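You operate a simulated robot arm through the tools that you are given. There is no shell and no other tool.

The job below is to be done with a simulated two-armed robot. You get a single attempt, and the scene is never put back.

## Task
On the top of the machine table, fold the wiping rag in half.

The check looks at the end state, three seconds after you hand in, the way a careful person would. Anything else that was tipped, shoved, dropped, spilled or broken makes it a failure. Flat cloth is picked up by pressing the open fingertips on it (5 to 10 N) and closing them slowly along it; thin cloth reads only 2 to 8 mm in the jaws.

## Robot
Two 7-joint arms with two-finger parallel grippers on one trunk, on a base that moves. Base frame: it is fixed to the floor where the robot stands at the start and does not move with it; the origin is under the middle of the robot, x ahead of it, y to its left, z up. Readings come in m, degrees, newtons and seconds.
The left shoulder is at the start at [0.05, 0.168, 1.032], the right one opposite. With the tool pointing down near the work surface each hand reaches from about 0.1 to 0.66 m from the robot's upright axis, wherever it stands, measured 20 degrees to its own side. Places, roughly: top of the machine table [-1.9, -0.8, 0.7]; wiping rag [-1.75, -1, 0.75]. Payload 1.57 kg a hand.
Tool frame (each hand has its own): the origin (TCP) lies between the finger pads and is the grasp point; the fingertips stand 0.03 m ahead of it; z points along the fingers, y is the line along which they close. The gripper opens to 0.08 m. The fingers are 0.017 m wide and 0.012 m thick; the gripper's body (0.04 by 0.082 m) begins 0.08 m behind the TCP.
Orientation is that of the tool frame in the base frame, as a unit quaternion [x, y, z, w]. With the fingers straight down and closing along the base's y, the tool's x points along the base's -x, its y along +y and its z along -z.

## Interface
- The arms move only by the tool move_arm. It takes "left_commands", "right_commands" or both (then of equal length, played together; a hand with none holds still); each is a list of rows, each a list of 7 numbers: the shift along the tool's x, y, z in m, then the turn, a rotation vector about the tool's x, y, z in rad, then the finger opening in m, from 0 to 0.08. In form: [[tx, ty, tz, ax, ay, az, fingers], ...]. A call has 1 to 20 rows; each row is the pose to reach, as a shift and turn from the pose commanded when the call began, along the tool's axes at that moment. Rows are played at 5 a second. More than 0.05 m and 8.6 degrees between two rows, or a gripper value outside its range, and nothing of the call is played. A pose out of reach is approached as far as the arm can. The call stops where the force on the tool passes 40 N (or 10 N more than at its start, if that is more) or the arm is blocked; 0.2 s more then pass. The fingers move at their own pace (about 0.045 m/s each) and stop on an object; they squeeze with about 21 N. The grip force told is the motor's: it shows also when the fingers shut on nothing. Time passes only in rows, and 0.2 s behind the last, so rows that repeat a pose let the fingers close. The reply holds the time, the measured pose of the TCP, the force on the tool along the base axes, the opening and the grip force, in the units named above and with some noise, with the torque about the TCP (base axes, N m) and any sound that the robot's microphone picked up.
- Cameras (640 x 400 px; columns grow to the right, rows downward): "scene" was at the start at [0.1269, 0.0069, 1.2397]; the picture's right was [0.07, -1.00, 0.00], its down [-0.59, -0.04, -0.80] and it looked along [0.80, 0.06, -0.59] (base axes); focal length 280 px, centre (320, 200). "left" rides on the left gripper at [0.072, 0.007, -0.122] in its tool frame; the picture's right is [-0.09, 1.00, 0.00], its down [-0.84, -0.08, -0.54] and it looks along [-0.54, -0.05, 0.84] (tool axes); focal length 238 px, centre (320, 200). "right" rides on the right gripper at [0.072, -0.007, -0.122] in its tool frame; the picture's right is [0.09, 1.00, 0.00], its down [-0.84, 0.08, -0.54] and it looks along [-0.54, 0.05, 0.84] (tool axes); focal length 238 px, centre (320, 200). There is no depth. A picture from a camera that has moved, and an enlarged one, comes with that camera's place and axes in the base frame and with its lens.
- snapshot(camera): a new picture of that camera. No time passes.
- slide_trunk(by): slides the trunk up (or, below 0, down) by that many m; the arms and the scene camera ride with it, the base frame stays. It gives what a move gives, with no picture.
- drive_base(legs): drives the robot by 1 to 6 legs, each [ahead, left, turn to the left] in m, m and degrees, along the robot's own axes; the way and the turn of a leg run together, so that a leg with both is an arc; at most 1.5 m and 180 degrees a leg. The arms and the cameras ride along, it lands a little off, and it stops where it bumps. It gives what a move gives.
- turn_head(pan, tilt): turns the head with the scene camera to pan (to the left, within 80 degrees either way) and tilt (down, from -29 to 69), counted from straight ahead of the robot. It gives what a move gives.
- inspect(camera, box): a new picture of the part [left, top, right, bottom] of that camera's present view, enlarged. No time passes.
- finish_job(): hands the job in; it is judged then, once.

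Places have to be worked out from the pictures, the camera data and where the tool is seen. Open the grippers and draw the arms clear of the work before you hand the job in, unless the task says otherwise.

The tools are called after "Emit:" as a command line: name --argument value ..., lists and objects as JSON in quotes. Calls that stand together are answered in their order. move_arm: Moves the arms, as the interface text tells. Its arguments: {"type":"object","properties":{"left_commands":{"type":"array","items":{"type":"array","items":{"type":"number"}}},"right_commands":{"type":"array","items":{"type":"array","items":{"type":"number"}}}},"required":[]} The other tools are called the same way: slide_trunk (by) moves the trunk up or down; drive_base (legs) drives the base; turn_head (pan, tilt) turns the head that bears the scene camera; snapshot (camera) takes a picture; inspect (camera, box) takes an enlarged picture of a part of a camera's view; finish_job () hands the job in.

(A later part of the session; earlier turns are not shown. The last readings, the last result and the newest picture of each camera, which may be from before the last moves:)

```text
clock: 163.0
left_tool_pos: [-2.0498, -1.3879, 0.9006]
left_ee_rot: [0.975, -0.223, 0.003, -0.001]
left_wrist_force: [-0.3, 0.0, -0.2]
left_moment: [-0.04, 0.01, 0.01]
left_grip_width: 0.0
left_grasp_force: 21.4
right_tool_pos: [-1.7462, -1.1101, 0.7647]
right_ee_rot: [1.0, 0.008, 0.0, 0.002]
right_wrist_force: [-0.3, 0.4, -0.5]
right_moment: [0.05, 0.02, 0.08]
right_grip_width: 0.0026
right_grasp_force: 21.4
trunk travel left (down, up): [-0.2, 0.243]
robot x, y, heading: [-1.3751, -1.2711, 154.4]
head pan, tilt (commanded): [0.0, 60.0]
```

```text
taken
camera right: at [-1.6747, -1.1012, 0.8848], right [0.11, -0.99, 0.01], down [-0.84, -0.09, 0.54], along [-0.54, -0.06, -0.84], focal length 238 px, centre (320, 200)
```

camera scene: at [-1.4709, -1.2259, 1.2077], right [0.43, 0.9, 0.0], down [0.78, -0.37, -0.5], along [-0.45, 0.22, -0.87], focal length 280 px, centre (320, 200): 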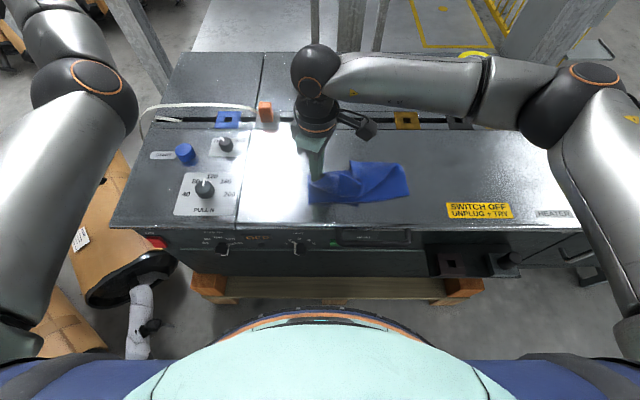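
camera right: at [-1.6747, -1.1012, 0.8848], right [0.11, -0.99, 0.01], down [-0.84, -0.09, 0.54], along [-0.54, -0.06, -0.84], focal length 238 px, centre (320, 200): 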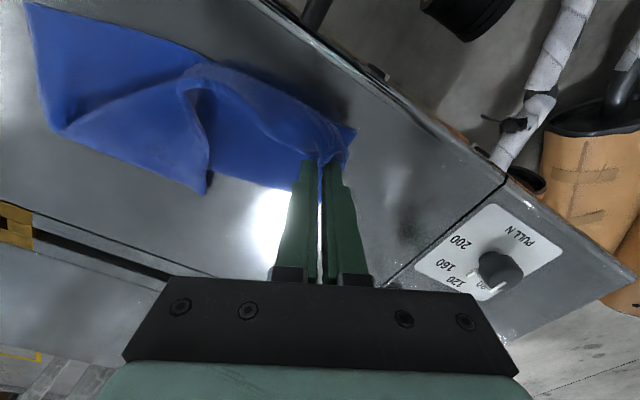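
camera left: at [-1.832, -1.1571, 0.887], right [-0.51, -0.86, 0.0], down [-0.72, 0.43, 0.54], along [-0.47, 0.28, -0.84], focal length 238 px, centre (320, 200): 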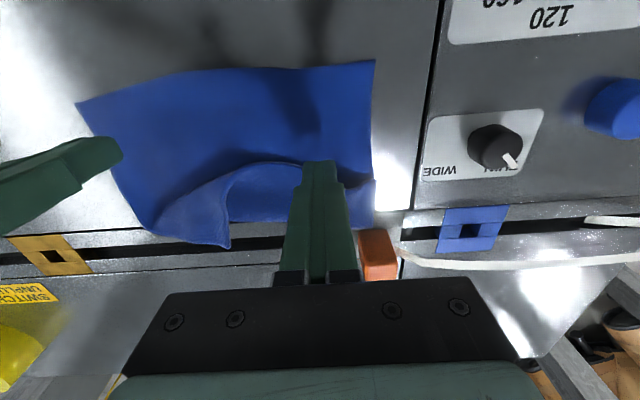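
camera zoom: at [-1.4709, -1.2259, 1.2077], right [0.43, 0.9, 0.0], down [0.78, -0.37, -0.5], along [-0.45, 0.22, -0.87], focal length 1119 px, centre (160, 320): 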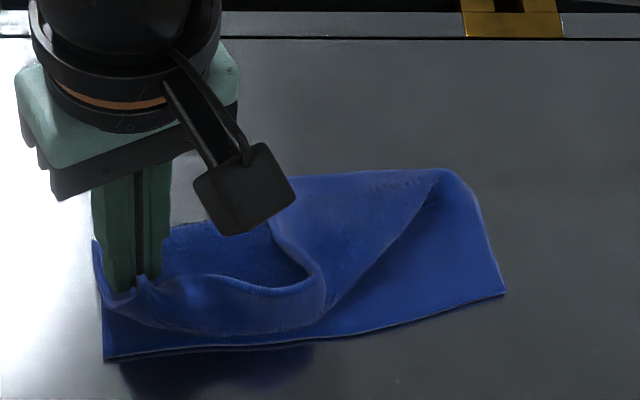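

Pulling T alone drags the whole light rag along, so a neat fold really needs both hands. I set T down here and release it, and then work the left arm around to get its elbow back up and out.

Emit:
move_arm --right_commands '[[0, 0, 0.008, 0, 0, 0, 0], [0, 0, 0.016, 0, 0, 0, 0], [0, 0, 0.02, 0, 0, 0, 0.0], [0, 0, 0.02, 0, 0, 0, 0.01], [0, 0, 0.018, 0, 0, 0, 0.02], [0, 0, 0.01, 0, 0, 0, 0.03], [0, 0, -0.01, 0, 0, 0, 0.03], [0, 0, -0.04, 0, 0, 0.1, 0.03], [-0.01, -0.03, -0.06, 0, 0, 0.2, 0.03], [-0.01, -0.07, -0.06, 0, 0, 0.3, 0.03], [-0.01, -0.11, -0.06, 0, 0, 0.4, 0.03], [-0.01, -0.15, -0.06, 0, 0, 0.46, 0.03], [-0.01, -0.19, -0.06, 0, 0, 0.46, 0.03]]'

Emit:
snapshot --camera "scene"

Emit:
inspect --camera "scene" --box '[280, 120, 440, 220]'

```text
clock: 165.8
left_tool_pos: [-2.0492, -1.3876, 0.9012]
left_ee_rot: [0.975, -0.223, 0.002, -0.001]
left_wrist_force: [-0.2, -0.1, 0.8]
left_moment: [0.02, -0.01, 0.0]
left_grip_width: 0.0
left_grasp_force: 21.2
right_tool_pos: [-1.7599, -0.9206, 0.8218]
right_ee_rot: [0.975, -0.22, 0.0, 0.003]
right_wrist_force: [0.2, 0.6, 0.1]
right_moment: [0.03, -0.04, -0.04]
right_grip_width: 0.0299
right_grasp_force: 0.0
trunk travel left (down, up): [-0.2, 0.243]
robot x, y, heading: [-1.3718, -1.2745, 154.5]
head pan, tilt (commanded): [0.0, 60.0]
```

```text
taken
camera scene: at [-1.4709, -1.2258, 1.2077], right [0.43, 0.9, 0.0], down [0.78, -0.37, -0.5], along [-0.45, 0.21, -0.87], focal length 280 px, centre (320, 200)
```

scene: 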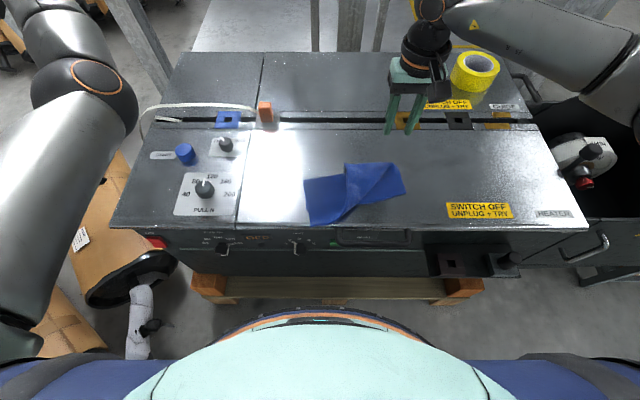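

```text
4.00 times, centred on (360, 170) of scene
camera zoom: at [-1.4709, -1.2258, 1.2077], right [0.43, 0.9, 0.0], down [0.78, -0.37, -0.5], along [-0.45, 0.21, -0.87], focal length 1119 px, centre (160, 320)
```

zoom: 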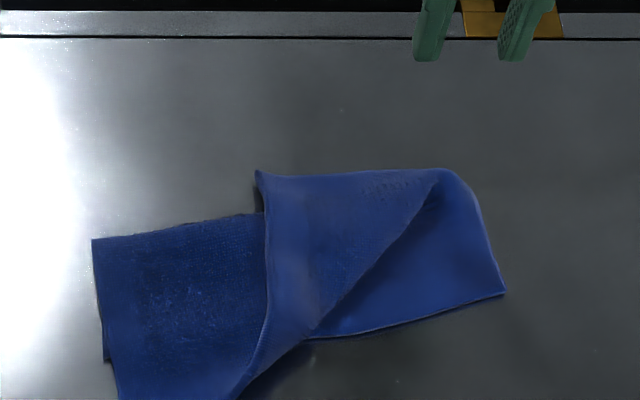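

On release, T unrolled nicely and the left half of the top layer now lies flat over the lower one, somewhat past its edge. I enlarge the whole rag.

Emit:
inspect --camera "scene" --box '[280, 150, 440, 250]'

Emit:
snapshot --camera "right"

```text
4.00 times, centred on (360, 200) of scene
camera zoom: at [-1.4709, -1.2258, 1.2077], right [0.43, 0.9, 0.0], down [0.78, -0.37, -0.5], along [-0.45, 0.21, -0.87], focal length 1119 px, centre (160, 200)
```

zoom: 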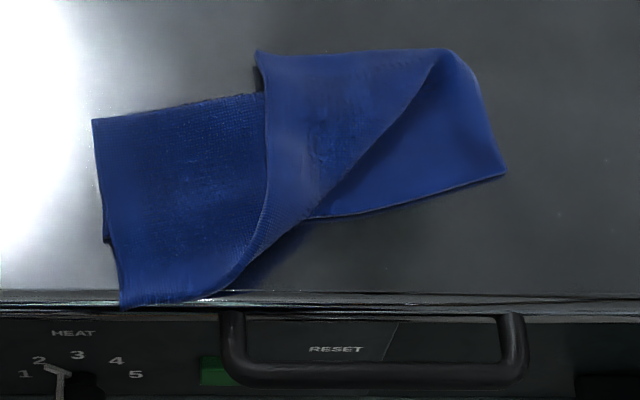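

```text
taken
camera right: at [-1.6919, -0.9441, 0.9439], right [-0.34, -0.94, 0.0], down [-0.79, 0.29, 0.54], along [-0.51, 0.18, -0.84], focal length 238 px, centre (320, 200)
```

right: 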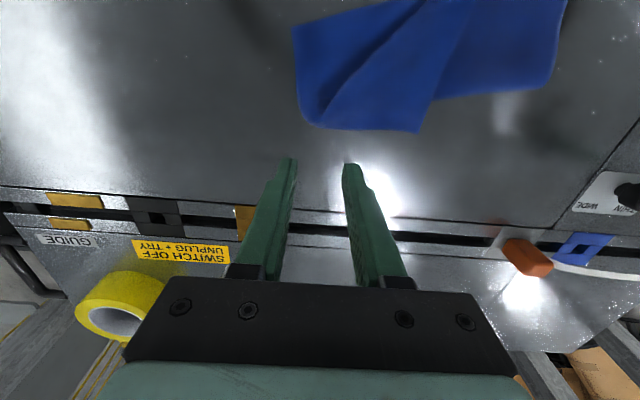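

The left half lies doubled with T overshooting by about 4 cm, and corner R at about (0.492, -0.054) is still folded back. R can now reach its mate B at (0.414, -0.181) without straining the far edge, so I move over R.

Emit:
move_arm --right_commands '[[0.003, 0.02, 0.005, 0, 0, 0, 0.04], [0.007, 0.045, 0.015, 0, 0, 0, 0.04], [0.012, 0.07, 0.03, 0, 0, 0, 0.04], [0.017, 0.0936, 0.042, 0, 0, 0, 0.04], [0.017, 0.0936, 0.047, 0, 0, 0, 0.04]]'

Emit:
inspect --camera "right" --box '[180, 40, 500, 240]'

```text
clock: 167.0
left_tool_pos: [-2.0495, -1.3887, 0.901]
left_ee_rot: [0.975, -0.223, 0.002, -0.001]
left_wrist_force: [0.2, 0.0, -1.0]
left_moment: [0.02, -0.01, 0.01]
left_grip_width: 0.0
left_grasp_force: 21.1
right_tool_pos: [-1.7853, -1.0121, 0.776]
right_ee_rot: [0.976, -0.22, 0.0, 0.003]
right_wrist_force: [-0.2, -0.5, 0.0]
right_moment: [-0.02, -0.03, 0.0]
right_grip_width: 0.0399
right_grasp_force: 0.0
trunk travel left (down, up): [-0.2, 0.243]
robot x, y, heading: [-1.3738, -1.2745, 154.7]
head pan, tilt (commanded): [0.0, 60.0]
```

```text
2.00 times, centred on (340, 140) of right
camera zoom: at [-1.7169, -1.0355, 0.8971], right [-0.34, -0.94, 0.01], down [-0.79, 0.29, 0.54], along [-0.51, 0.18, -0.84], focal length 477 px, centre (280, 320)
```

zoom: 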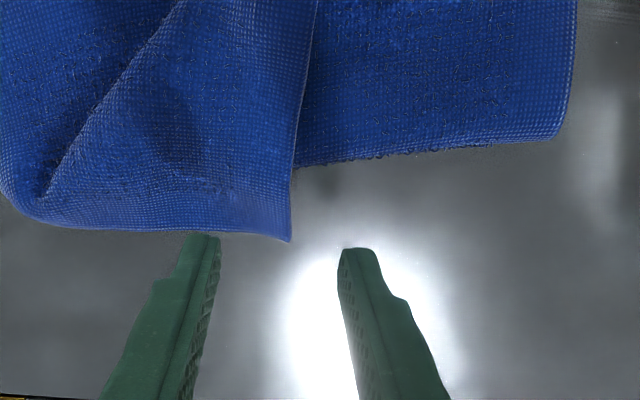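

R's square tip is just ahead and left of the TCP over bare metal. I turn the hand 45° so the fingers straddle that corner symmetrically.

Emit:
move_arm --right_commands '[[-0.0005, 0, 0, 0, 0, -0.13, 0.04], [-0.001, 0, 0, 0, 0, -0.26, 0.04], [-0.0015, -0.001, 0, 0, 0, -0.39, 0.04], [-0.002, -0.001, 0.002, 0, 0, -0.52, 0.04], [-0.0023, -0.0017, 0.006, 0, 0, -0.65, 0.04], [-0.0023, -0.0017, 0.012, 0, 0, -0.785, 0.04], [-0.0023, -0.0017, 0.02, 0, 0, -0.785, 0.04]]'

Emit:
inspect --camera "right" --box '[180, 40, 500, 240]'

```text
clock: 168.6
left_tool_pos: [-2.0495, -1.3881, 0.9012]
left_ee_rot: [0.975, -0.223, 0.002, -0.002]
left_wrist_force: [1.0, -0.5, -1.0]
left_moment: [0.03, 0.01, -0.02]
left_grip_width: 0.0001
left_grasp_force: 21.2
right_tool_pos: [-1.7848, -1.0099, 0.7549]
right_ee_rot: [0.986, 0.17, -0.001, 0.002]
right_wrist_force: [-0.2, -0.4, -0.4]
right_moment: [-0.04, 0.01, 0.01]
right_grip_width: 0.0397
right_grasp_force: 0.1
trunk travel left (down, up): [-0.2, 0.243]
robot x, y, heading: [-1.3759, -1.27, 154.4]
head pan, tilt (commanded): [0.0, 60.0]
```

```text
2.00 times, centred on (340, 140) of right
camera zoom: at [-1.7198, -0.9772, 0.877], right [0.42, -0.91, 0.0], down [-0.76, -0.35, 0.54], along [-0.49, -0.23, -0.84], focal length 477 px, centre (280, 320)
```

zoom: 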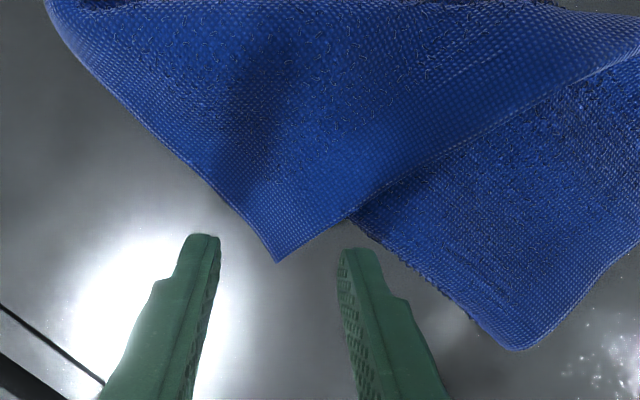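

R's tip is centred between the fingers. I descend to the metal and close on it.

Emit:
move_arm --right_commands '[[0, -0.001, 0.01, 0, 0, 0, 0.034], [0, -0.001, 0.018, 0, 0, 0, 0.034], [0, -0.001, 0.022, 0, 0, 0, 0.034], [0, -0.001, 0.0235, 0, 0, 0, 0.032], [0, -0.001, 0.0235, 0, 0, 0, 0.028], [0, -0.001, 0.0235, 0, 0, 0, 0.024], [0, -0.001, 0.0235, 0, 0, 0, 0.02], [0, -0.001, 0.0235, 0, 0, 0, 0.016], [0, -0.001, 0.0235, 0, 0, 0, 0.012], [0, -0.001, 0.0235, 0, 0, 0, 0.008], [0, -0.001, 0.0235, 0, 0, 0, 0.004], [0, -0.001, 0.0235, 0, 0, 0, 0.0], [0, -0.001, 0.0235, 0, 0, 0, 0.0], [0, -0.001, 0.0235, 0, 0, 0, 0.0]]'

Emit:
inspect --camera "right" --box '[180, 40, 500, 240]'

```text
clock: 171.6
left_tool_pos: [-2.049, -1.3874, 0.901]
left_ee_rot: [0.975, -0.224, 0.001, -0.001]
left_wrist_force: [0.5, -0.1, -0.1]
left_moment: [0.02, 0.02, 0.0]
left_grip_width: 0.0001
left_grasp_force: 20.6
right_tool_pos: [-1.7864, -1.0096, 0.7323]
right_ee_rot: [0.985, 0.171, 0.0, 0.003]
right_wrist_force: [-0.1, 0.3, 3.8]
right_moment: [0.02, 0.0, 0.04]
right_grip_width: 0.0034
right_grasp_force: 20.9
trunk travel left (down, up): [-0.2, 0.243]
robot x, y, heading: [-1.3753, -1.2764, 154.4]
head pan, tilt (commanded): [0.0, 60.0]
```

```text
2.00 times, centred on (340, 140) of right
camera zoom: at [-1.7207, -0.9783, 0.8539], right [0.42, -0.91, 0.0], down [-0.76, -0.35, 0.54], along [-0.49, -0.23, -0.84], focal length 477 px, centre (280, 320)
```

zoom: 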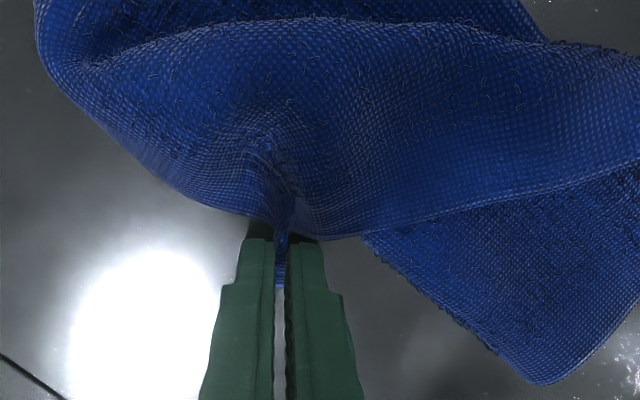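

R is caught at 3.4 mm. I carry it over to the right and toward me onto corner B, turning the hand clockwise on the way so that the tip points outward.

Emit:
move_arm --right_commands '[[0, 0, -0.015, 0, 0, 0, 0], [0.0039, -0.001, -0.03, 0, 0, 0.14, 0], [0.0105, -0.0027, -0.04, 0, 0, 0.28, 0], [0.0209, -0.0055, -0.05, 0, 0, 0.42, 0], [0.0327, -0.0086, -0.055, 0, 0, 0.56, 0], [0.0458, -0.012, -0.055, 0, 0, 0.7, 0], [0.0589, -0.0154, -0.055, 0, 0, 0.84, 0], [0.072, -0.0189, -0.05, 0, 0, 0.98, 0], [0.0851, -0.0223, -0.045, 0, 0, 1.12, 0], [0.0982, -0.0257, -0.04, 0, 0, 1.26, 0], [0.11, -0.0288, -0.034, 0, 0, 1.4, 0], [0.1204, -0.0316, -0.028, 0, 0, 1.54, 0], [0.127, -0.0333, -0.022, 0, 0, 1.68, 0], [0.1309, -0.0343, -0.018, 0, 0, 1.82, 0]]'

Emit:
snapshot --camera "scene"

Emit:
inspect --camera "scene" --box '[280, 140, 440, 240]'

Emit:
snapshot --camera "right"

```text
clock: 174.6
left_tool_pos: [-2.0508, -1.3878, 0.9017]
left_ee_rot: [0.975, -0.224, 0.001, -0.002]
left_wrist_force: [-0.4, -0.9, -0.1]
left_moment: [0.05, -0.01, -0.02]
left_grip_width: 0.0
left_grasp_force: 20.9
right_tool_pos: [-1.6742, -0.9333, 0.7508]
right_ee_rot: [0.739, -0.674, 0.001, 0.002]
right_wrist_force: [-1.1, -0.1, 1.3]
right_moment: [0.03, 0.0, 0.06]
right_grip_width: 0.003
right_grasp_force: 21.0
trunk travel left (down, up): [-0.2, 0.243]
robot x, y, heading: [-1.3762, -1.2737, 154.6]
head pan, tilt (commanded): [0.0, 60.0]
```

```text
taken
camera scene: at [-1.4709, -1.2259, 1.2077], right [0.43, 0.9, 0.0], down [0.78, -0.37, -0.5], along [-0.45, 0.22, -0.87], focal length 280 px, centre (320, 200)
```

scene: 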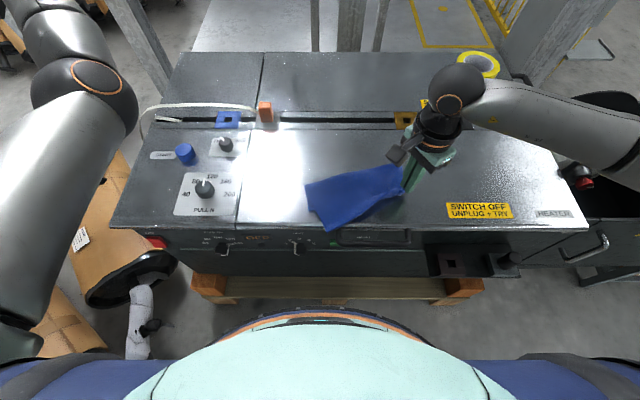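

```text
4.00 times, centred on (360, 190) of scene
camera zoom: at [-1.4709, -1.2259, 1.2077], right [0.43, 0.9, 0.0], down [0.78, -0.37, -0.5], along [-0.45, 0.22, -0.87], focal length 1119 px, centre (160, 240)
```

zoom: 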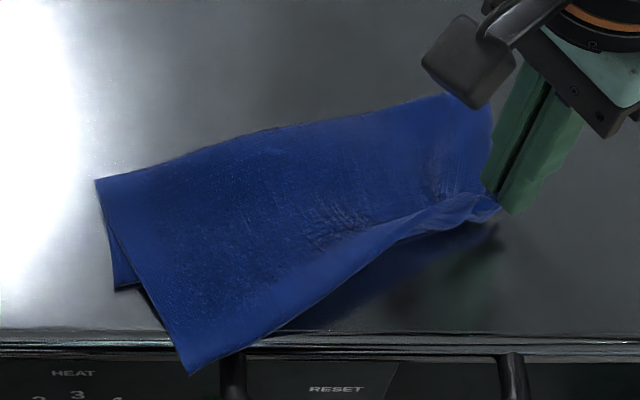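

```text
taken
camera right: at [-1.6604, -1.0034, 0.8722], right [-0.98, -0.18, 0.0], down [-0.15, 0.83, 0.54], along [-0.1, 0.53, -0.84], focal length 238 px, centre (320, 200)
```

right: 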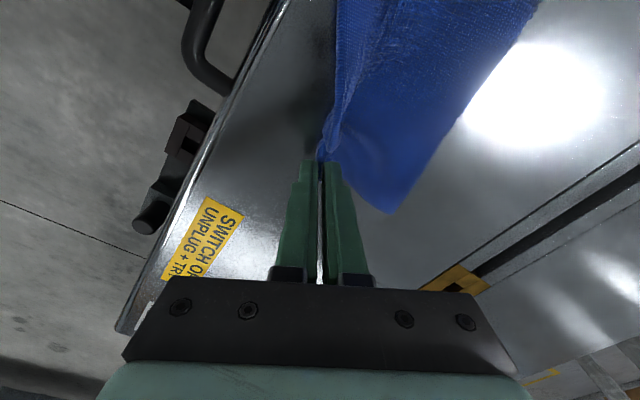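

R is over the right end and the rag is now doubled, with T hanging slightly past the front edge of the top. I lower R, open, and lift away to see the alignment.

Emit:
move_arm --right_commands '[[0, 0, 0.006, 0, 0, 0, 0], [0, 0, 0.009, 0, 0, 0, 0.0], [0, 0, 0.009, 0, 0, 0, 0.01], [0, 0, 0.008, 0, 0, 0, 0.02], [0, 0, 0.004, 0, 0, 0, 0.026], [-0.004, 0, -0.01, 0, 0, 0, 0.026], [-0.01, 0, -0.035, 0, 0, 0, 0.026], [-0.03, 0, -0.06, 0, 0, 0, 0.026], [-0.07, 0, -0.08, 0, 0, 0, 0.026]]'

Emit:
inspect --camera "scene" --box '[280, 140, 440, 240]'

Emit:
snapshot --camera "right"

```text
clock: 176.6
left_tool_pos: [-2.0491, -1.388, 0.9012]
left_ee_rot: [0.975, -0.224, 0.002, -0.001]
left_wrist_force: [-0.3, 0.0, -0.5]
left_moment: [-0.03, -0.01, 0.01]
left_grip_width: 0.0
left_grasp_force: 21.2
right_tool_pos: [-1.6808, -0.8627, 0.8301]
right_ee_rot: [0.74, -0.673, 0.002, 0.002]
right_wrist_force: [0.1, 1.5, -0.4]
right_moment: [-0.01, -0.01, 0.01]
right_grip_width: 0.0261
right_grasp_force: 0.0
trunk travel left (down, up): [-0.2, 0.243]
robot x, y, heading: [-1.3749, -1.2703, 154.5]
head pan, tilt (commanded): [0.0, 60.0]
```

```text
4.00 times, centred on (360, 190) of scene
camera zoom: at [-1.4709, -1.2259, 1.2077], right [0.43, 0.9, 0.0], down [0.78, -0.37, -0.5], along [-0.45, 0.21, -0.87], focal length 1119 px, centre (160, 240)
```

zoom: 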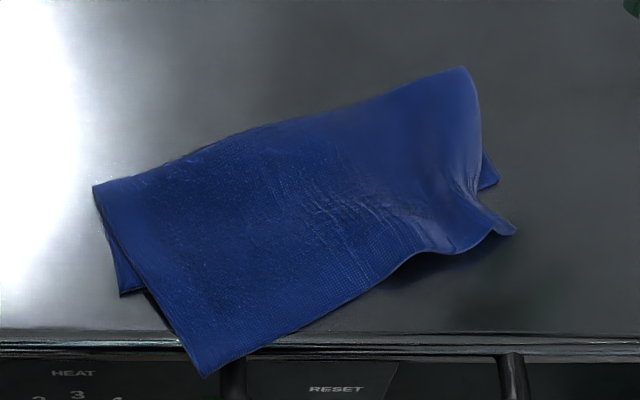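

```text
taken
camera right: at [-1.667, -0.9326, 0.9521], right [-0.98, -0.18, 0.0], down [-0.15, 0.83, 0.54], along [-0.1, 0.53, -0.84], focal length 238 px, centre (320, 200)
```

right: 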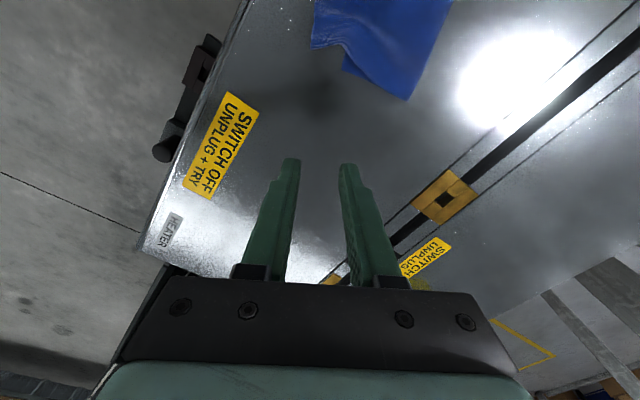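

The rag is now folded, but the top layer overshoots the lower one by 4 to 6 cm on my side and the whole is turned about 21°. I first square it up: with closed fingertips I will press on its left part and slide that forward.

Emit:
move_arm --right_commands '[[0.0261, 0.0067, 0, 0, 0, -0.115, 0.02], [0.0523, 0.0134, 0, 0, 0, -0.23, 0.01], [0.0784, 0.0201, 0.005, 0, 0, -0.345, 0.0], [0.1046, 0.0268, 0.01, 0, 0, -0.46, 0.0], [0.1307, 0.0335, 0.015, 0, 0, -0.575, 0.0], [0.1569, 0.0402, 0.025, 0, 0, -0.69, 0.0], [0.183, 0.0469, 0.035, 0, 0, -0.805, 0.0], [0.2092, 0.0536, 0.045, 0, 0, -0.92, 0.0], [0.2353, 0.0603, 0.055, 0, 0, -1.03, 0.0], [0.2353, 0.0603, 0.065, 0, 0, -1.03, 0.0]]'

Emit:
snapshot --camera "right"

Emit:
snapshot --camera "scene"

```text
clock: 178.8
left_tool_pos: [-2.0495, -1.3875, 0.9013]
left_ee_rot: [0.975, -0.223, 0.002, -0.002]
left_wrist_force: [0.7, -0.6, 0.0]
left_moment: [0.02, 0.02, 0.0]
left_grip_width: 0.0
left_grasp_force: 21.3
right_tool_pos: [-1.7183, -1.1047, 0.7653]
right_ee_rot: [0.975, -0.221, 0.0, 0.003]
right_wrist_force: [0.0, 0.2, 0.5]
right_moment: [-0.01, -0.01, 0.02]
right_grip_width: 0.0
right_grasp_force: 21.4
trunk travel left (down, up): [-0.2, 0.243]
robot x, y, heading: [-1.3764, -1.2715, 154.5]
head pan, tilt (commanded): [0.0, 60.0]
```

```text
taken
camera right: at [-1.6505, -1.1276, 0.8867], right [-0.35, -0.94, 0.0], down [-0.79, 0.29, 0.54], along [-0.51, 0.18, -0.84], focal length 238 px, centre (320, 200)
```

right: 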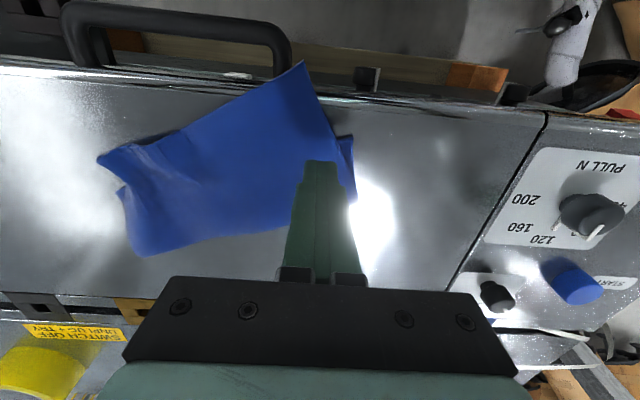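

```text
taken
camera scene: at [-1.4709, -1.226, 1.2077], right [0.43, 0.9, 0.0], down [0.78, -0.37, -0.5], along [-0.45, 0.22, -0.87], focal length 280 px, centre (320, 200)
```

scene: 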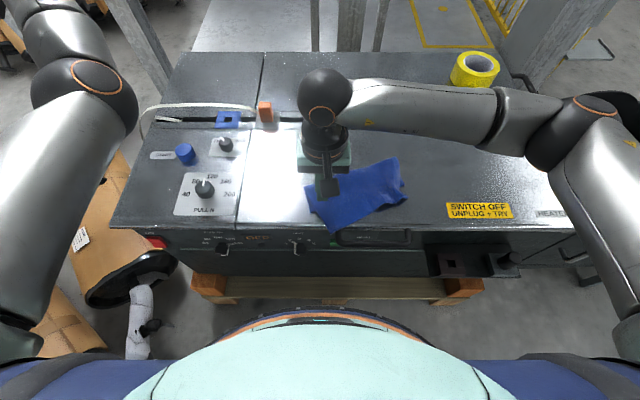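

From here the corners are at about T (0.322, -0.019), L (0.369, 0.020), R (0.402, -0.182) and B (0.432, -0.175). I press on the double layer at the left and slide it 5 cm forward to turn the rag square and bring T fully onto the top.

Emit:
move_arm --right_commands '[[-0.012, 0, 0.01, 0, 0, 0, 0.0], [-0.016, 0, 0.02, 0, 0, 0, 0.0], [-0.016, 0, 0.026, 0, 0, 0, 0.0], [-0.016, 0, 0.029, 0, 0, 0, 0.0], [-0.016, 0, 0.031, 0, 0, 0, 0.0], [-0.016, 0, 0.031, 0, 0, 0, 0.0]]'

```text
clock: 180.2
left_tool_pos: [-2.0485, -1.3891, 0.9023]
left_ee_rot: [0.975, -0.223, 0.001, -0.002]
left_wrist_force: [-0.6, 0.0, 0.0]
left_moment: [0.03, 0.0, 0.03]
left_grip_width: 0.0
left_grasp_force: 21.5
right_tool_pos: [-1.7337, -1.096, 0.7345]
right_ee_rot: [0.975, -0.223, -0.001, 0.002]
right_wrist_force: [-0.9, -0.2, 8.3]
right_moment: [0.02, -0.02, -0.02]
right_grip_width: 0.0
right_grasp_force: 20.9
trunk travel left (down, up): [-0.2, 0.243]
robot x, y, heading: [-1.3739, -1.2706, 154.6]
head pan, tilt (commanded): [0.0, 60.0]
```

It presses with 8 N on the double layer. Now I slide it straight forward 5 cm.

Emit:
move_arm --right_commands '[[-0.006, 0, 0, 0, 0, 0, 0.0], [-0.012, 0, 0, 0, 0, 0, 0.0], [-0.018, 0, 0, 0, 0, 0, 0.0], [-0.024, 0, 0, 0, 0, 0, 0.0], [-0.03, 0, 0, 0, 0, 0, 0.0], [-0.036, 0, 0, 0, 0, 0, 0.0], [-0.042, 0, 0, 0, 0, 0, 0.0], [-0.05, 0, 0, 0, 0, 0, 0.0], [-0.055, 0, 0, 0, 0, 0, 0.0]]'

Emit:
snapshot --camera "right"

Emit:
inspect --camera "scene" --box '[280, 130, 440, 230]'

```text
clock: 182.2
left_tool_pos: [-2.0489, -1.3876, 0.902]
left_ee_rot: [0.975, -0.223, 0.0, -0.002]
left_wrist_force: [0.4, 0.2, 0.6]
left_moment: [0.01, -0.01, -0.02]
left_grip_width: 0.0
left_grasp_force: 20.4
right_tool_pos: [-1.7827, -1.0731, 0.7361]
right_ee_rot: [0.975, -0.223, 0.001, 0.002]
right_wrist_force: [1.9, -1.0, 11.0]
right_moment: [-0.04, -0.09, -0.01]
right_grip_width: 0.0001
right_grasp_force: 21.3
trunk travel left (down, up): [-0.2, 0.243]
robot x, y, heading: [-1.3722, -1.2726, 154.5]
head pan, tilt (commanded): [0.0, 60.0]
```

```text
taken
camera right: at [-1.7155, -1.0961, 0.8572], right [-0.35, -0.94, 0.01], down [-0.79, 0.3, 0.54], along [-0.51, 0.18, -0.84], focal length 238 px, centre (320, 200)
```

right: 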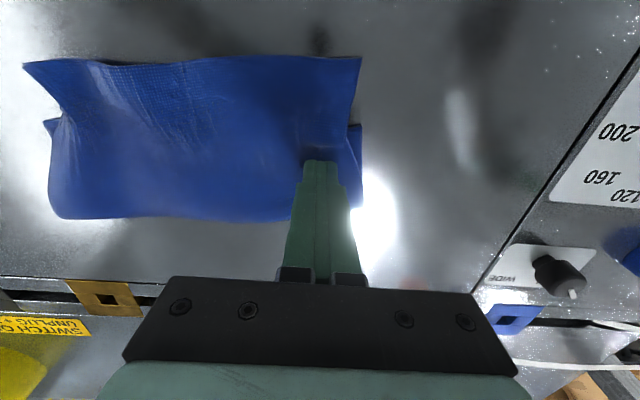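

```text
4.00 times, centred on (360, 180) of scene
camera zoom: at [-1.4701, -1.2263, 1.2078], right [0.43, 0.9, 0.0], down [0.78, -0.37, -0.5], along [-0.45, 0.22, -0.87], focal length 1119 px, centre (160, 280)
```

zoom: 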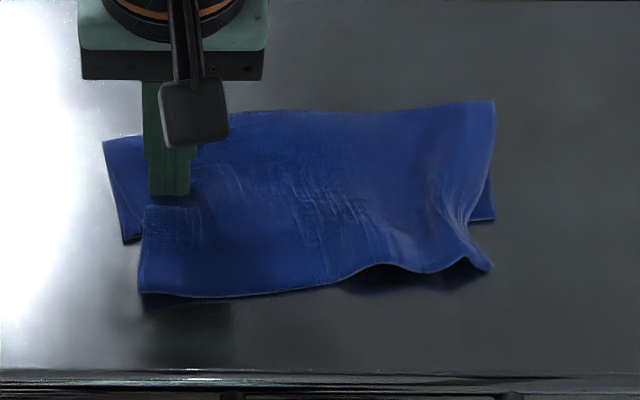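

The rag is square now, folded along its far side, and the top layer overshoots the lower one by an even 3.4 cm on my side. I will move the two top corners forward by that amount, first T: I lift and turn the hand 37° to straddle its tip at (0.389, 0.010).

Emit:
move_arm --right_commands '[[0, 0, -0.01, 0, 0, 0, 0.0], [0, 0, -0.03, 0, 0, 0, 0.0], [0.01, 0.001, -0.04, 0, 0, 0.11, 0.015], [0.022, 0.003, -0.04, 0, 0, 0.22, 0.03], [0.034, 0.005, -0.04, 0, 0, 0.33, 0.034], [0.046, 0.006, -0.038, 0, 0, 0.44, 0.034], [0.0575, 0.0075, -0.034, 0, 0, 0.55, 0.034], [0.0575, 0.0075, -0.03, 0, 0, 0.65, 0.034]]'

Emit:
snapshot --camera "right"

Emit:
inspect --camera "right" --box '[180, 60, 500, 260]'

```text
clock: 184.0
left_tool_pos: [-2.0484, -1.3888, 0.9025]
left_ee_rot: [0.975, -0.223, 0.002, -0.002]
left_wrist_force: [-0.3, -0.3, -0.1]
left_moment: [0.02, -0.01, 0.0]
left_grip_width: 0.0
left_grasp_force: 20.8
right_tool_pos: [-1.7341, -1.1024, 0.7649]
right_ee_rot: [0.852, -0.523, 0.001, 0.004]
right_wrist_force: [-0.1, -0.9, 0.5]
right_moment: [0.02, -0.05, -0.02]
right_grip_width: 0.0336
right_grasp_force: 0.1
trunk travel left (down, up): [-0.2, 0.243]
robot x, y, heading: [-1.3753, -1.2711, 154.5]
head pan, tilt (commanded): [0.0, 60.0]
```

```text
taken
camera right: at [-1.6956, -1.1629, 0.8878], right [-0.85, -0.53, 0.0], down [-0.45, 0.71, 0.54], along [-0.29, 0.45, -0.84], focal length 238 px, centre (320, 200)
```

right: 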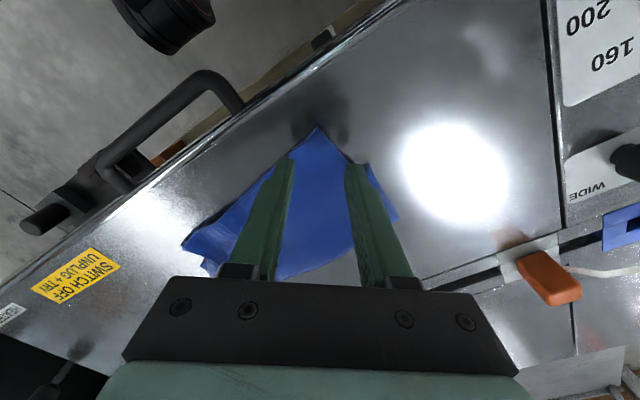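

```text
2.00 times, centred on (340, 160) of right
camera zoom: at [-1.6956, -1.1629, 0.8878], right [-0.85, -0.53, 0.0], down [-0.45, 0.71, 0.54], along [-0.29, 0.45, -0.84], focal length 477 px, centre (280, 280)
```

zoom: 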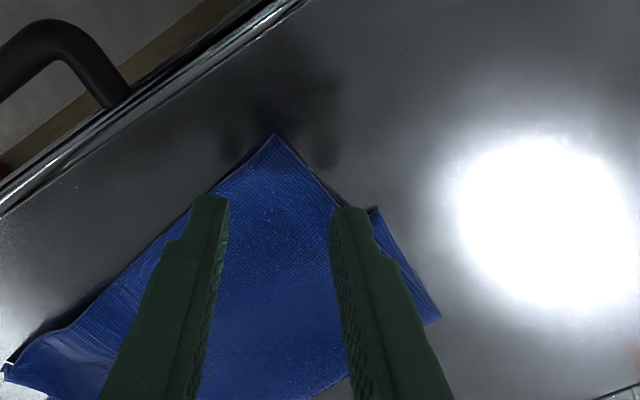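

T's tip lies 2 cm on my side of the TCP, deeper than I want, so I shift 9 mm toward it. Then I descend and close on the corner.

Emit:
move_arm --right_commands '[[0.005, -0.002, 0.01, 0, 0, 0, 0.034], [0.009, -0.004, 0.02, 0, 0, 0, 0.034], [0.009, -0.004, 0.028, 0, 0, 0, 0.034], [0.009, -0.004, 0.032, 0, 0, 0, 0.034], [0.009, -0.004, 0.0335, 0, 0, 0, 0.032], [0.009, -0.004, 0.0335, 0, 0, 0, 0.028], [0.009, -0.004, 0.0335, 0, 0, 0, 0.024], [0.009, -0.004, 0.0335, 0, 0, 0, 0.02], [0.009, -0.004, 0.0335, 0, 0, 0, 0.016], [0.009, -0.004, 0.0335, 0, 0, 0, 0.012], [0.009, -0.004, 0.0335, 0, 0, 0, 0.008], [0.009, -0.004, 0.0335, 0, 0, 0, 0.004], [0.009, -0.004, 0.0335, 0, 0, 0, 0.0], [0.009, -0.004, 0.0335, 0, 0, 0, 0.0], [0.009, -0.004, 0.0335, 0, 0, 0, 0.0]]'

Emit:
inspect --camera "right" --box '[180, 60, 500, 260]'

```text
clock: 187.2
left_tool_pos: [-2.0487, -1.3882, 0.9021]
left_ee_rot: [0.975, -0.223, 0.001, -0.001]
left_wrist_force: [-0.4, 1.8, -0.4]
left_moment: [0.0, -0.01, 0.01]
left_grip_width: 0.0
left_grasp_force: 21.1
right_tool_pos: [-1.7269, -1.1106, 0.7323]
right_ee_rot: [0.853, -0.522, 0.001, 0.001]
right_wrist_force: [-0.2, 0.2, 12.0]
right_moment: [0.06, 0.04, 0.02]
right_grip_width: 0.0045
right_grasp_force: 20.5
trunk travel left (down, up): [-0.2, 0.243]
robot x, y, heading: [-1.3711, -1.2744, 154.4]
head pan, tilt (commanded): [0.0, 60.0]
```

```text
2.00 times, centred on (340, 160) of right
camera zoom: at [-1.6875, -1.1705, 0.8542], right [-0.84, -0.53, 0.0], down [-0.45, 0.71, 0.54], along [-0.29, 0.45, -0.84], focal length 477 px, centre (280, 280)
```

zoom: 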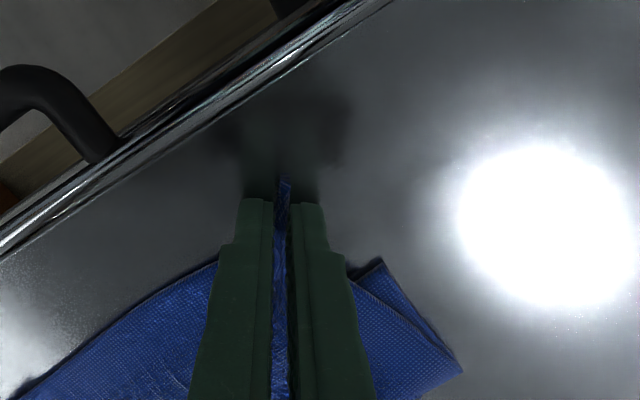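

T is caught at 4.5 mm, and its tip must move about 4.5 cm forward and 1.4 cm left to sit on L. I lift it 2 cm, move it there, lower and release.

Emit:
move_arm --right_commands '[[0, 0, -0.01, 0, 0, 0, 0], [0, 0, -0.02, 0, 0, 0, 0], [-0.007, 0.0095, -0.022, 0, 0, 0, 0], [-0.014, 0.019, -0.022, 0, 0, 0, 0], [-0.021, 0.0285, -0.022, 0, 0, 0, 0], [-0.0276, 0.0379, -0.018, 0, 0, 0, 0], [-0.0276, 0.0379, -0.012, 0, 0, 0, 0], [-0.0276, 0.0379, -0.007, 0, 0, 0, 0], [-0.0276, 0.0379, -0.007, 0, 0, 0, 0]]'

Emit:
snapshot --camera "right"

Emit:
inspect --camera "scene" --box '[280, 130, 440, 230]'

```text
clock: 189.2
left_tool_pos: [-2.0488, -1.3881, 0.9007]
left_ee_rot: [0.975, -0.223, 0.002, -0.002]
left_wrist_force: [0.7, -0.7, -0.2]
left_moment: [0.01, -0.01, -0.02]
left_grip_width: 0.0001
left_grasp_force: 21.6
right_tool_pos: [-1.7731, -1.103, 0.7387]
right_ee_rot: [0.853, -0.522, 0.001, 0.003]
right_wrist_force: [-0.7, 0.7, 0.7]
right_moment: [0.02, 0.0, -0.01]
right_grip_width: 0.004
right_grasp_force: 20.9
trunk travel left (down, up): [-0.2, 0.243]
robot x, y, heading: [-1.3723, -1.269, 154.6]
head pan, tilt (commanded): [0.0, 60.0]
```

```text
taken
camera right: at [-1.7349, -1.1622, 0.8597], right [-0.84, -0.53, 0.0], down [-0.45, 0.71, 0.54], along [-0.29, 0.45, -0.84], focal length 238 px, centre (320, 200)
```

right: 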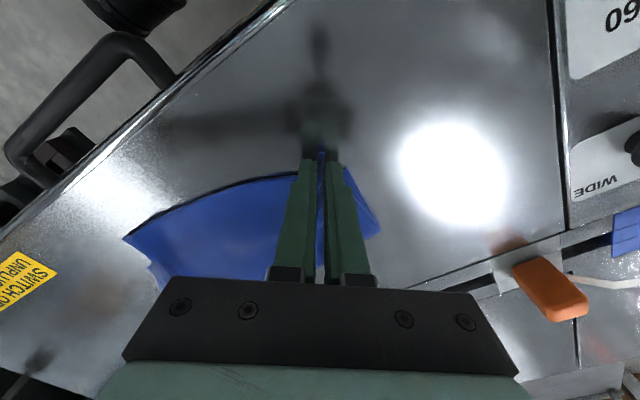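

```text
4.00 times, centred on (360, 180) of scene
camera zoom: at [-1.4709, -1.226, 1.2077], right [0.43, 0.9, 0.0], down [0.78, -0.37, -0.5], along [-0.45, 0.22, -0.87], focal length 1119 px, centre (160, 280)
```

zoom: 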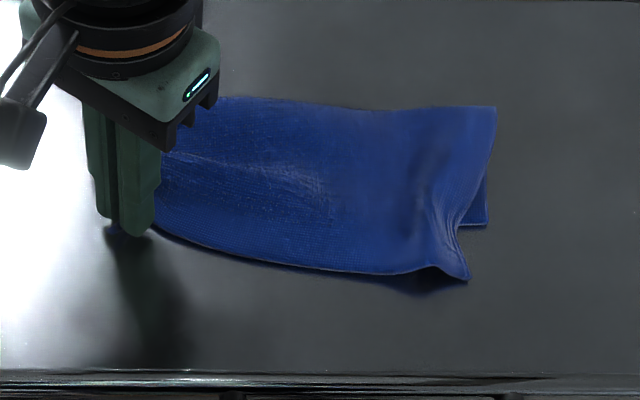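

The left part lies well now with T at the lower corner. I release T gently and lift to look.

Emit:
move_arm --right_commands '[[0, 0, 0.001, 0, 0, 0, 0.006], [0, 0, 0.001, 0, 0, 0, 0.012], [0, 0, 0.001, 0, 0, 0, 0.018], [0, 0, -0.002, 0, 0, 0, 0.024], [0, 0, -0.012, 0, 0, 0, 0.026], [0, 0, -0.03, 0, 0, 0, 0.026], [0, 0, -0.05, 0, 0, 0, 0.026], [-0.03, 0.0, -0.07, 0, 0, 0, 0.026], [-0.06, 0.0, -0.08, 0, 0, 0, 0.026], [-0.1, 0.0, -0.08, 0, 0, 0, 0.026]]'

Emit:
snapshot --camera "scene"

Emit:
inspect --camera "scene" --box '[280, 130, 440, 230]'

```text
clock: 191.4
left_tool_pos: [-2.0491, -1.3882, 0.9018]
left_ee_rot: [0.975, -0.223, 0.001, -0.001]
left_wrist_force: [-0.2, -0.4, 0.7]
left_moment: [-0.03, 0.01, 0.02]
left_grip_width: 0.0002
left_grasp_force: 21.1
right_tool_pos: [-1.8188, -1.0142, 0.8179]
right_ee_rot: [0.853, -0.522, 0.001, 0.003]
right_wrist_force: [-0.1, -0.4, 0.7]
right_moment: [0.0, 0.04, 0.0]
right_grip_width: 0.0261
right_grasp_force: 0.1
trunk travel left (down, up): [-0.2, 0.243]
robot x, y, heading: [-1.3728, -1.2713, 154.3]
head pan, tilt (commanded): [0.0, 60.0]
```

```text
taken
camera scene: at [-1.471, -1.2259, 1.2077], right [0.43, 0.9, 0.0], down [0.78, -0.37, -0.5], along [-0.45, 0.21, -0.87], focal length 280 px, centre (320, 200)
```

scene: 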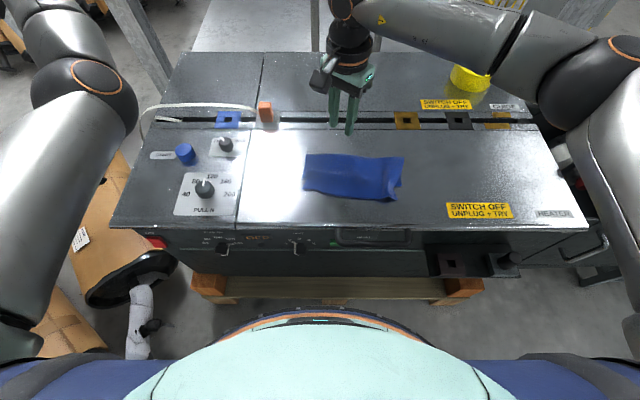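

```text
4.00 times, centred on (360, 180) of scene
camera zoom: at [-1.471, -1.2259, 1.2077], right [0.43, 0.9, 0.0], down [0.78, -0.37, -0.5], along [-0.45, 0.21, -0.87], focal length 1119 px, centre (160, 280)
```

zoom: 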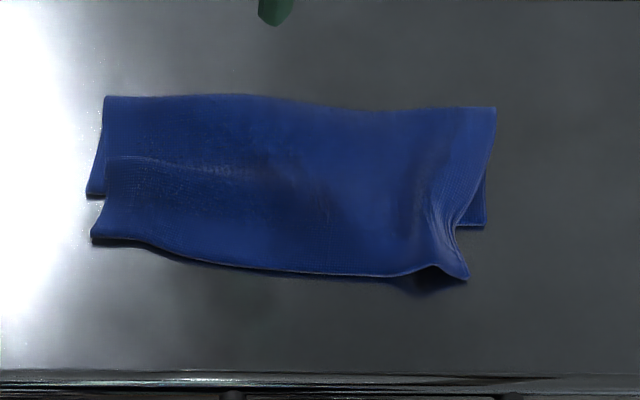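

The rag is neatly doubled, but pushing T moved the whole rag, so the top edge still overshoots by about 3 cm. I will use the gripper itself as anchor: turned to close along my forward axis, its far finger pins both layers near the fold while its near finger draws the overshooting top margin forward. I start at the left part.

Emit:
move_arm --right_commands '[[0.0101, 0.0016, 0, 0, 0, 0.131, 0.035], [0.0202, 0.0032, 0.0, 0, 0, 0.262, 0.045], [0.0303, 0.0048, 0.005, 0, 0, 0.393, 0.0535], [0.0403, 0.0063, 0.01, 0, 0, 0.523, 0.0535], [0.0504, 0.0079, 0.02, 0, 0, 0.654, 0.0535], [0.0605, 0.0095, 0.03, 0, 0, 0.785, 0.0535], [0.0706, 0.0111, 0.043, 0, 0, 0.916, 0.0535], [0.0706, 0.0111, 0.048, 0, 0, 0.916, 0.0535]]'

Emit:
snapshot --camera "right"

Emit:
inspect --camera "scene" --box '[280, 130, 440, 230]'

```text
clock: 193.2
left_tool_pos: [-2.049, -1.3885, 0.9018]
left_ee_rot: [0.975, -0.224, 0.002, -0.001]
left_wrist_force: [-0.2, -0.1, 0.4]
left_moment: [-0.02, -0.01, 0.02]
left_grip_width: 0.0003
left_grasp_force: 20.9
right_tool_pos: [-1.7956, -1.0807, 0.7698]
right_ee_rot: [-0.533, 0.846, -0.002, -0.001]
right_wrist_force: [-0.1, 0.6, 0.7]
right_moment: [0.02, 0.0, 0.01]
right_grip_width: 0.0534
right_grasp_force: 0.1
trunk travel left (down, up): [-0.2, 0.243]
robot x, y, heading: [-1.3753, -1.2718, 154.8]
head pan, tilt (commanded): [0.0, 60.0]
```

```text
taken
camera right: at [-1.8209, -1.1482, 0.8919], right [-0.94, 0.35, 0.0], down [0.29, 0.79, 0.54], along [0.19, 0.5, -0.84], focal length 238 px, centre (320, 200)
```

right: 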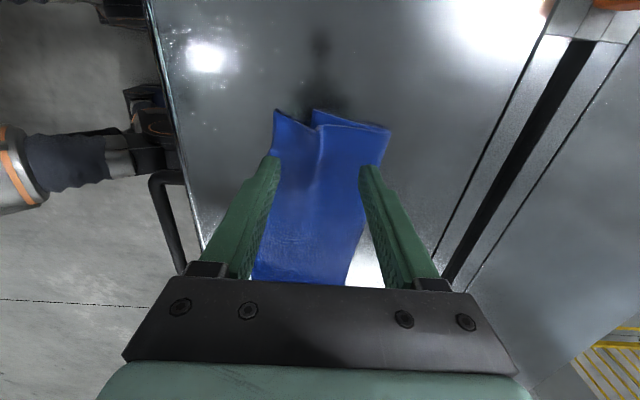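

```text
4.00 times, centred on (360, 180) of scene
camera zoom: at [-1.4709, -1.2259, 1.2077], right [0.43, 0.9, 0.0], down [0.78, -0.37, -0.5], along [-0.45, 0.22, -0.87], focal length 1119 px, centre (160, 280)
```

zoom: 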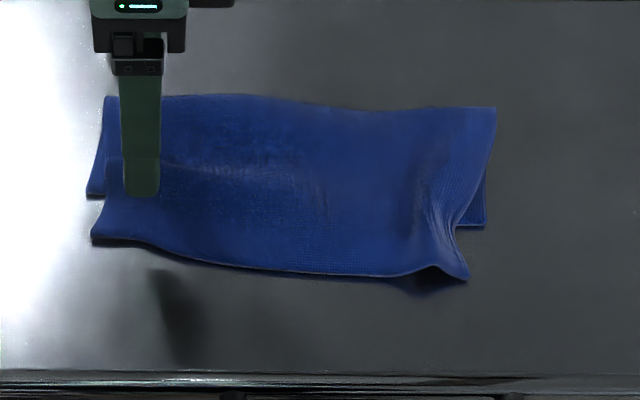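

The near finger stands over the overshooting margin and the far finger over the double layer near the fold. I tilt 2° so both touch and press down.

Emit:
move_arm --right_commands '[[0, 0, 0.012, -0.03, 0, 0, 0.0535], [0, 0, 0.022, -0.03, 0, 0, 0.0535], [0, 0, 0.029, -0.03, 0, 0, 0.0535], [0, 0, 0.032, -0.03, 0, 0, 0.0535], [0, 0, 0.034, -0.03, 0, 0, 0.0535], [0, 0, 0.0355, -0.03, 0, 0, 0.0535], [0, 0, 0.0355, -0.03, 0, 0, 0.0535]]'

Emit:
inspect --camera "right" --box '[200, 70, 440, 220]'

```text
clock: 194.8
left_tool_pos: [-2.0482, -1.3886, 0.9037]
left_ee_rot: [0.975, -0.223, 0.002, -0.001]
left_wrist_force: [-0.8, 0.7, 0.3]
left_moment: [0.0, 0.01, -0.04]
left_grip_width: 0.0
left_grasp_force: 21.1
right_tool_pos: [-1.7976, -1.084, 0.7357]
right_ee_rot: [-0.534, 0.845, 0.011, -0.011]
right_wrist_force: [-0.1, -0.9, 6.8]
right_moment: [0.02, 0.18, 0.05]
right_grip_width: 0.0535
right_grasp_force: 0.0
trunk travel left (down, up): [-0.2, 0.243]
robot x, y, heading: [-1.3748, -1.2721, 154.5]
head pan, tilt (commanded): [0.0, 60.0]
```

```text
2.67 times, centred on (320, 145) of right
camera zoom: at [-1.8175, -1.1505, 0.8571], right [-0.94, 0.34, 0.03], down [0.3, 0.79, 0.54], along [0.16, 0.51, -0.84], focal length 636 px, centre (320, 347)
```

zoom: 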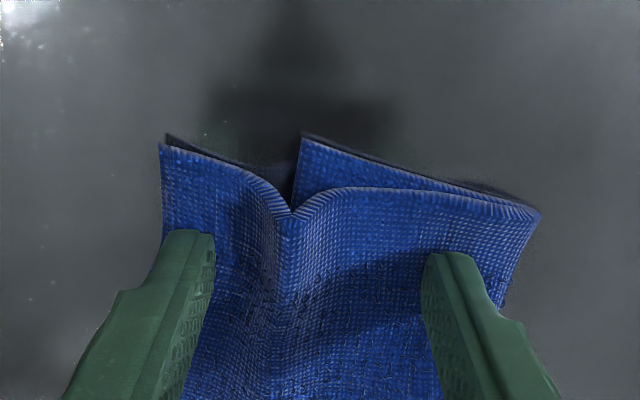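

The load is mostly on the far finger, so I tilt a little more onto the near one. Then I close with the far finger held still, drawing the top margin 3.3 cm forward.

Emit:
move_arm --right_commands '[[0, 0, 0.0005, -0.02, 0, 0, 0.0535], [0, 0, 0.001, -0.04, 0, 0, 0.0535], [0, 0.0015, 0.001, -0.04, 0, 0, 0.0505], [0, 0.003, 0.001, -0.04, 0, 0, 0.0475], [0, 0.0045, 0.001, -0.04, 0, 0, 0.0445], [0, 0.006, 0.001, -0.04, 0, 0, 0.0415], [0, 0.0075, 0.001, -0.04, 0, 0, 0.0385], [0, 0.009, 0.001, -0.04, 0, 0, 0.0355], [0, 0.0105, 0.001, -0.04, 0, 0, 0.0325], [0, 0.012, 0.001, -0.04, 0, 0, 0.0295], [0, 0.0135, 0.001, -0.04, 0, 0, 0.0265], [0, 0.015, 0.001, -0.04, 0, 0, 0.0235], [0, 0.0165, 0.001, -0.04, 0, 0, 0.0205], [0, 0.0165, 0.001, -0.04, 0, 0, 0.0205]]'

Emit:
inspect --camera "right" --box '[200, 70, 440, 220]'

Emit:
inspect --camera "scene" --box '[280, 130, 440, 230]'

```text
clock: 197.8
left_tool_pos: [-2.0469, -1.3883, 0.9011]
left_ee_rot: [0.975, -0.224, 0.002, -0.002]
left_wrist_force: [0.2, -0.2, -0.1]
left_moment: [0.02, 0.06, 0.0]
left_grip_width: 0.0001
left_grasp_force: 20.7
right_tool_pos: [-1.8111, -1.0759, 0.7352]
right_ee_rot: [-0.534, 0.845, 0.028, -0.021]
right_wrist_force: [1.2, -0.5, 12.8]
right_moment: [0.05, 0.07, -0.01]
right_grip_width: 0.0203
right_grasp_force: 0.0
trunk travel left (down, up): [-0.2, 0.243]
robot x, y, heading: [-1.3756, -1.2729, 154.5]
head pan, tilt (commanded): [0.0, 60.0]
```

```text
2.67 times, centred on (320, 145) of right
camera zoom: at [-1.8278, -1.1458, 0.8562], right [-0.94, 0.34, 0.07], down [0.32, 0.78, 0.54], along [0.13, 0.53, -0.84], focal length 636 px, centre (320, 347)
```

zoom: 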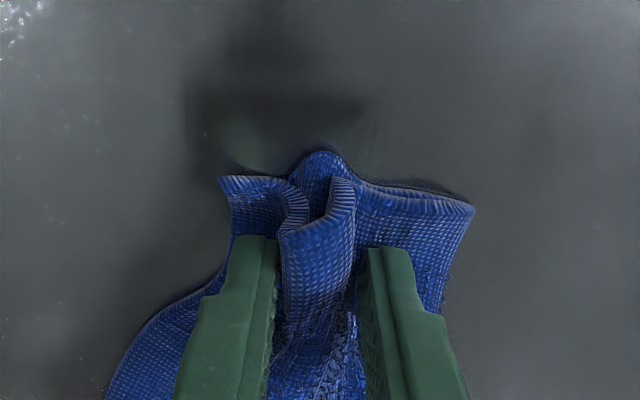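

```text
4.00 times, centred on (360, 180) of scene
camera zoom: at [-1.47, -1.2264, 1.2078], right [0.43, 0.9, 0.0], down [0.78, -0.37, -0.5], along [-0.45, 0.22, -0.87], focal length 1119 px, centre (160, 280)
```

zoom: 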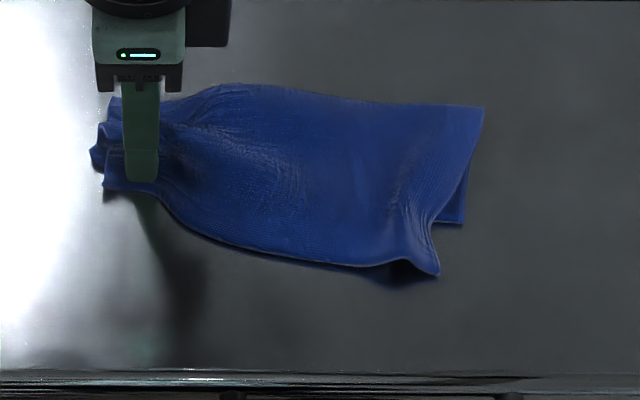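

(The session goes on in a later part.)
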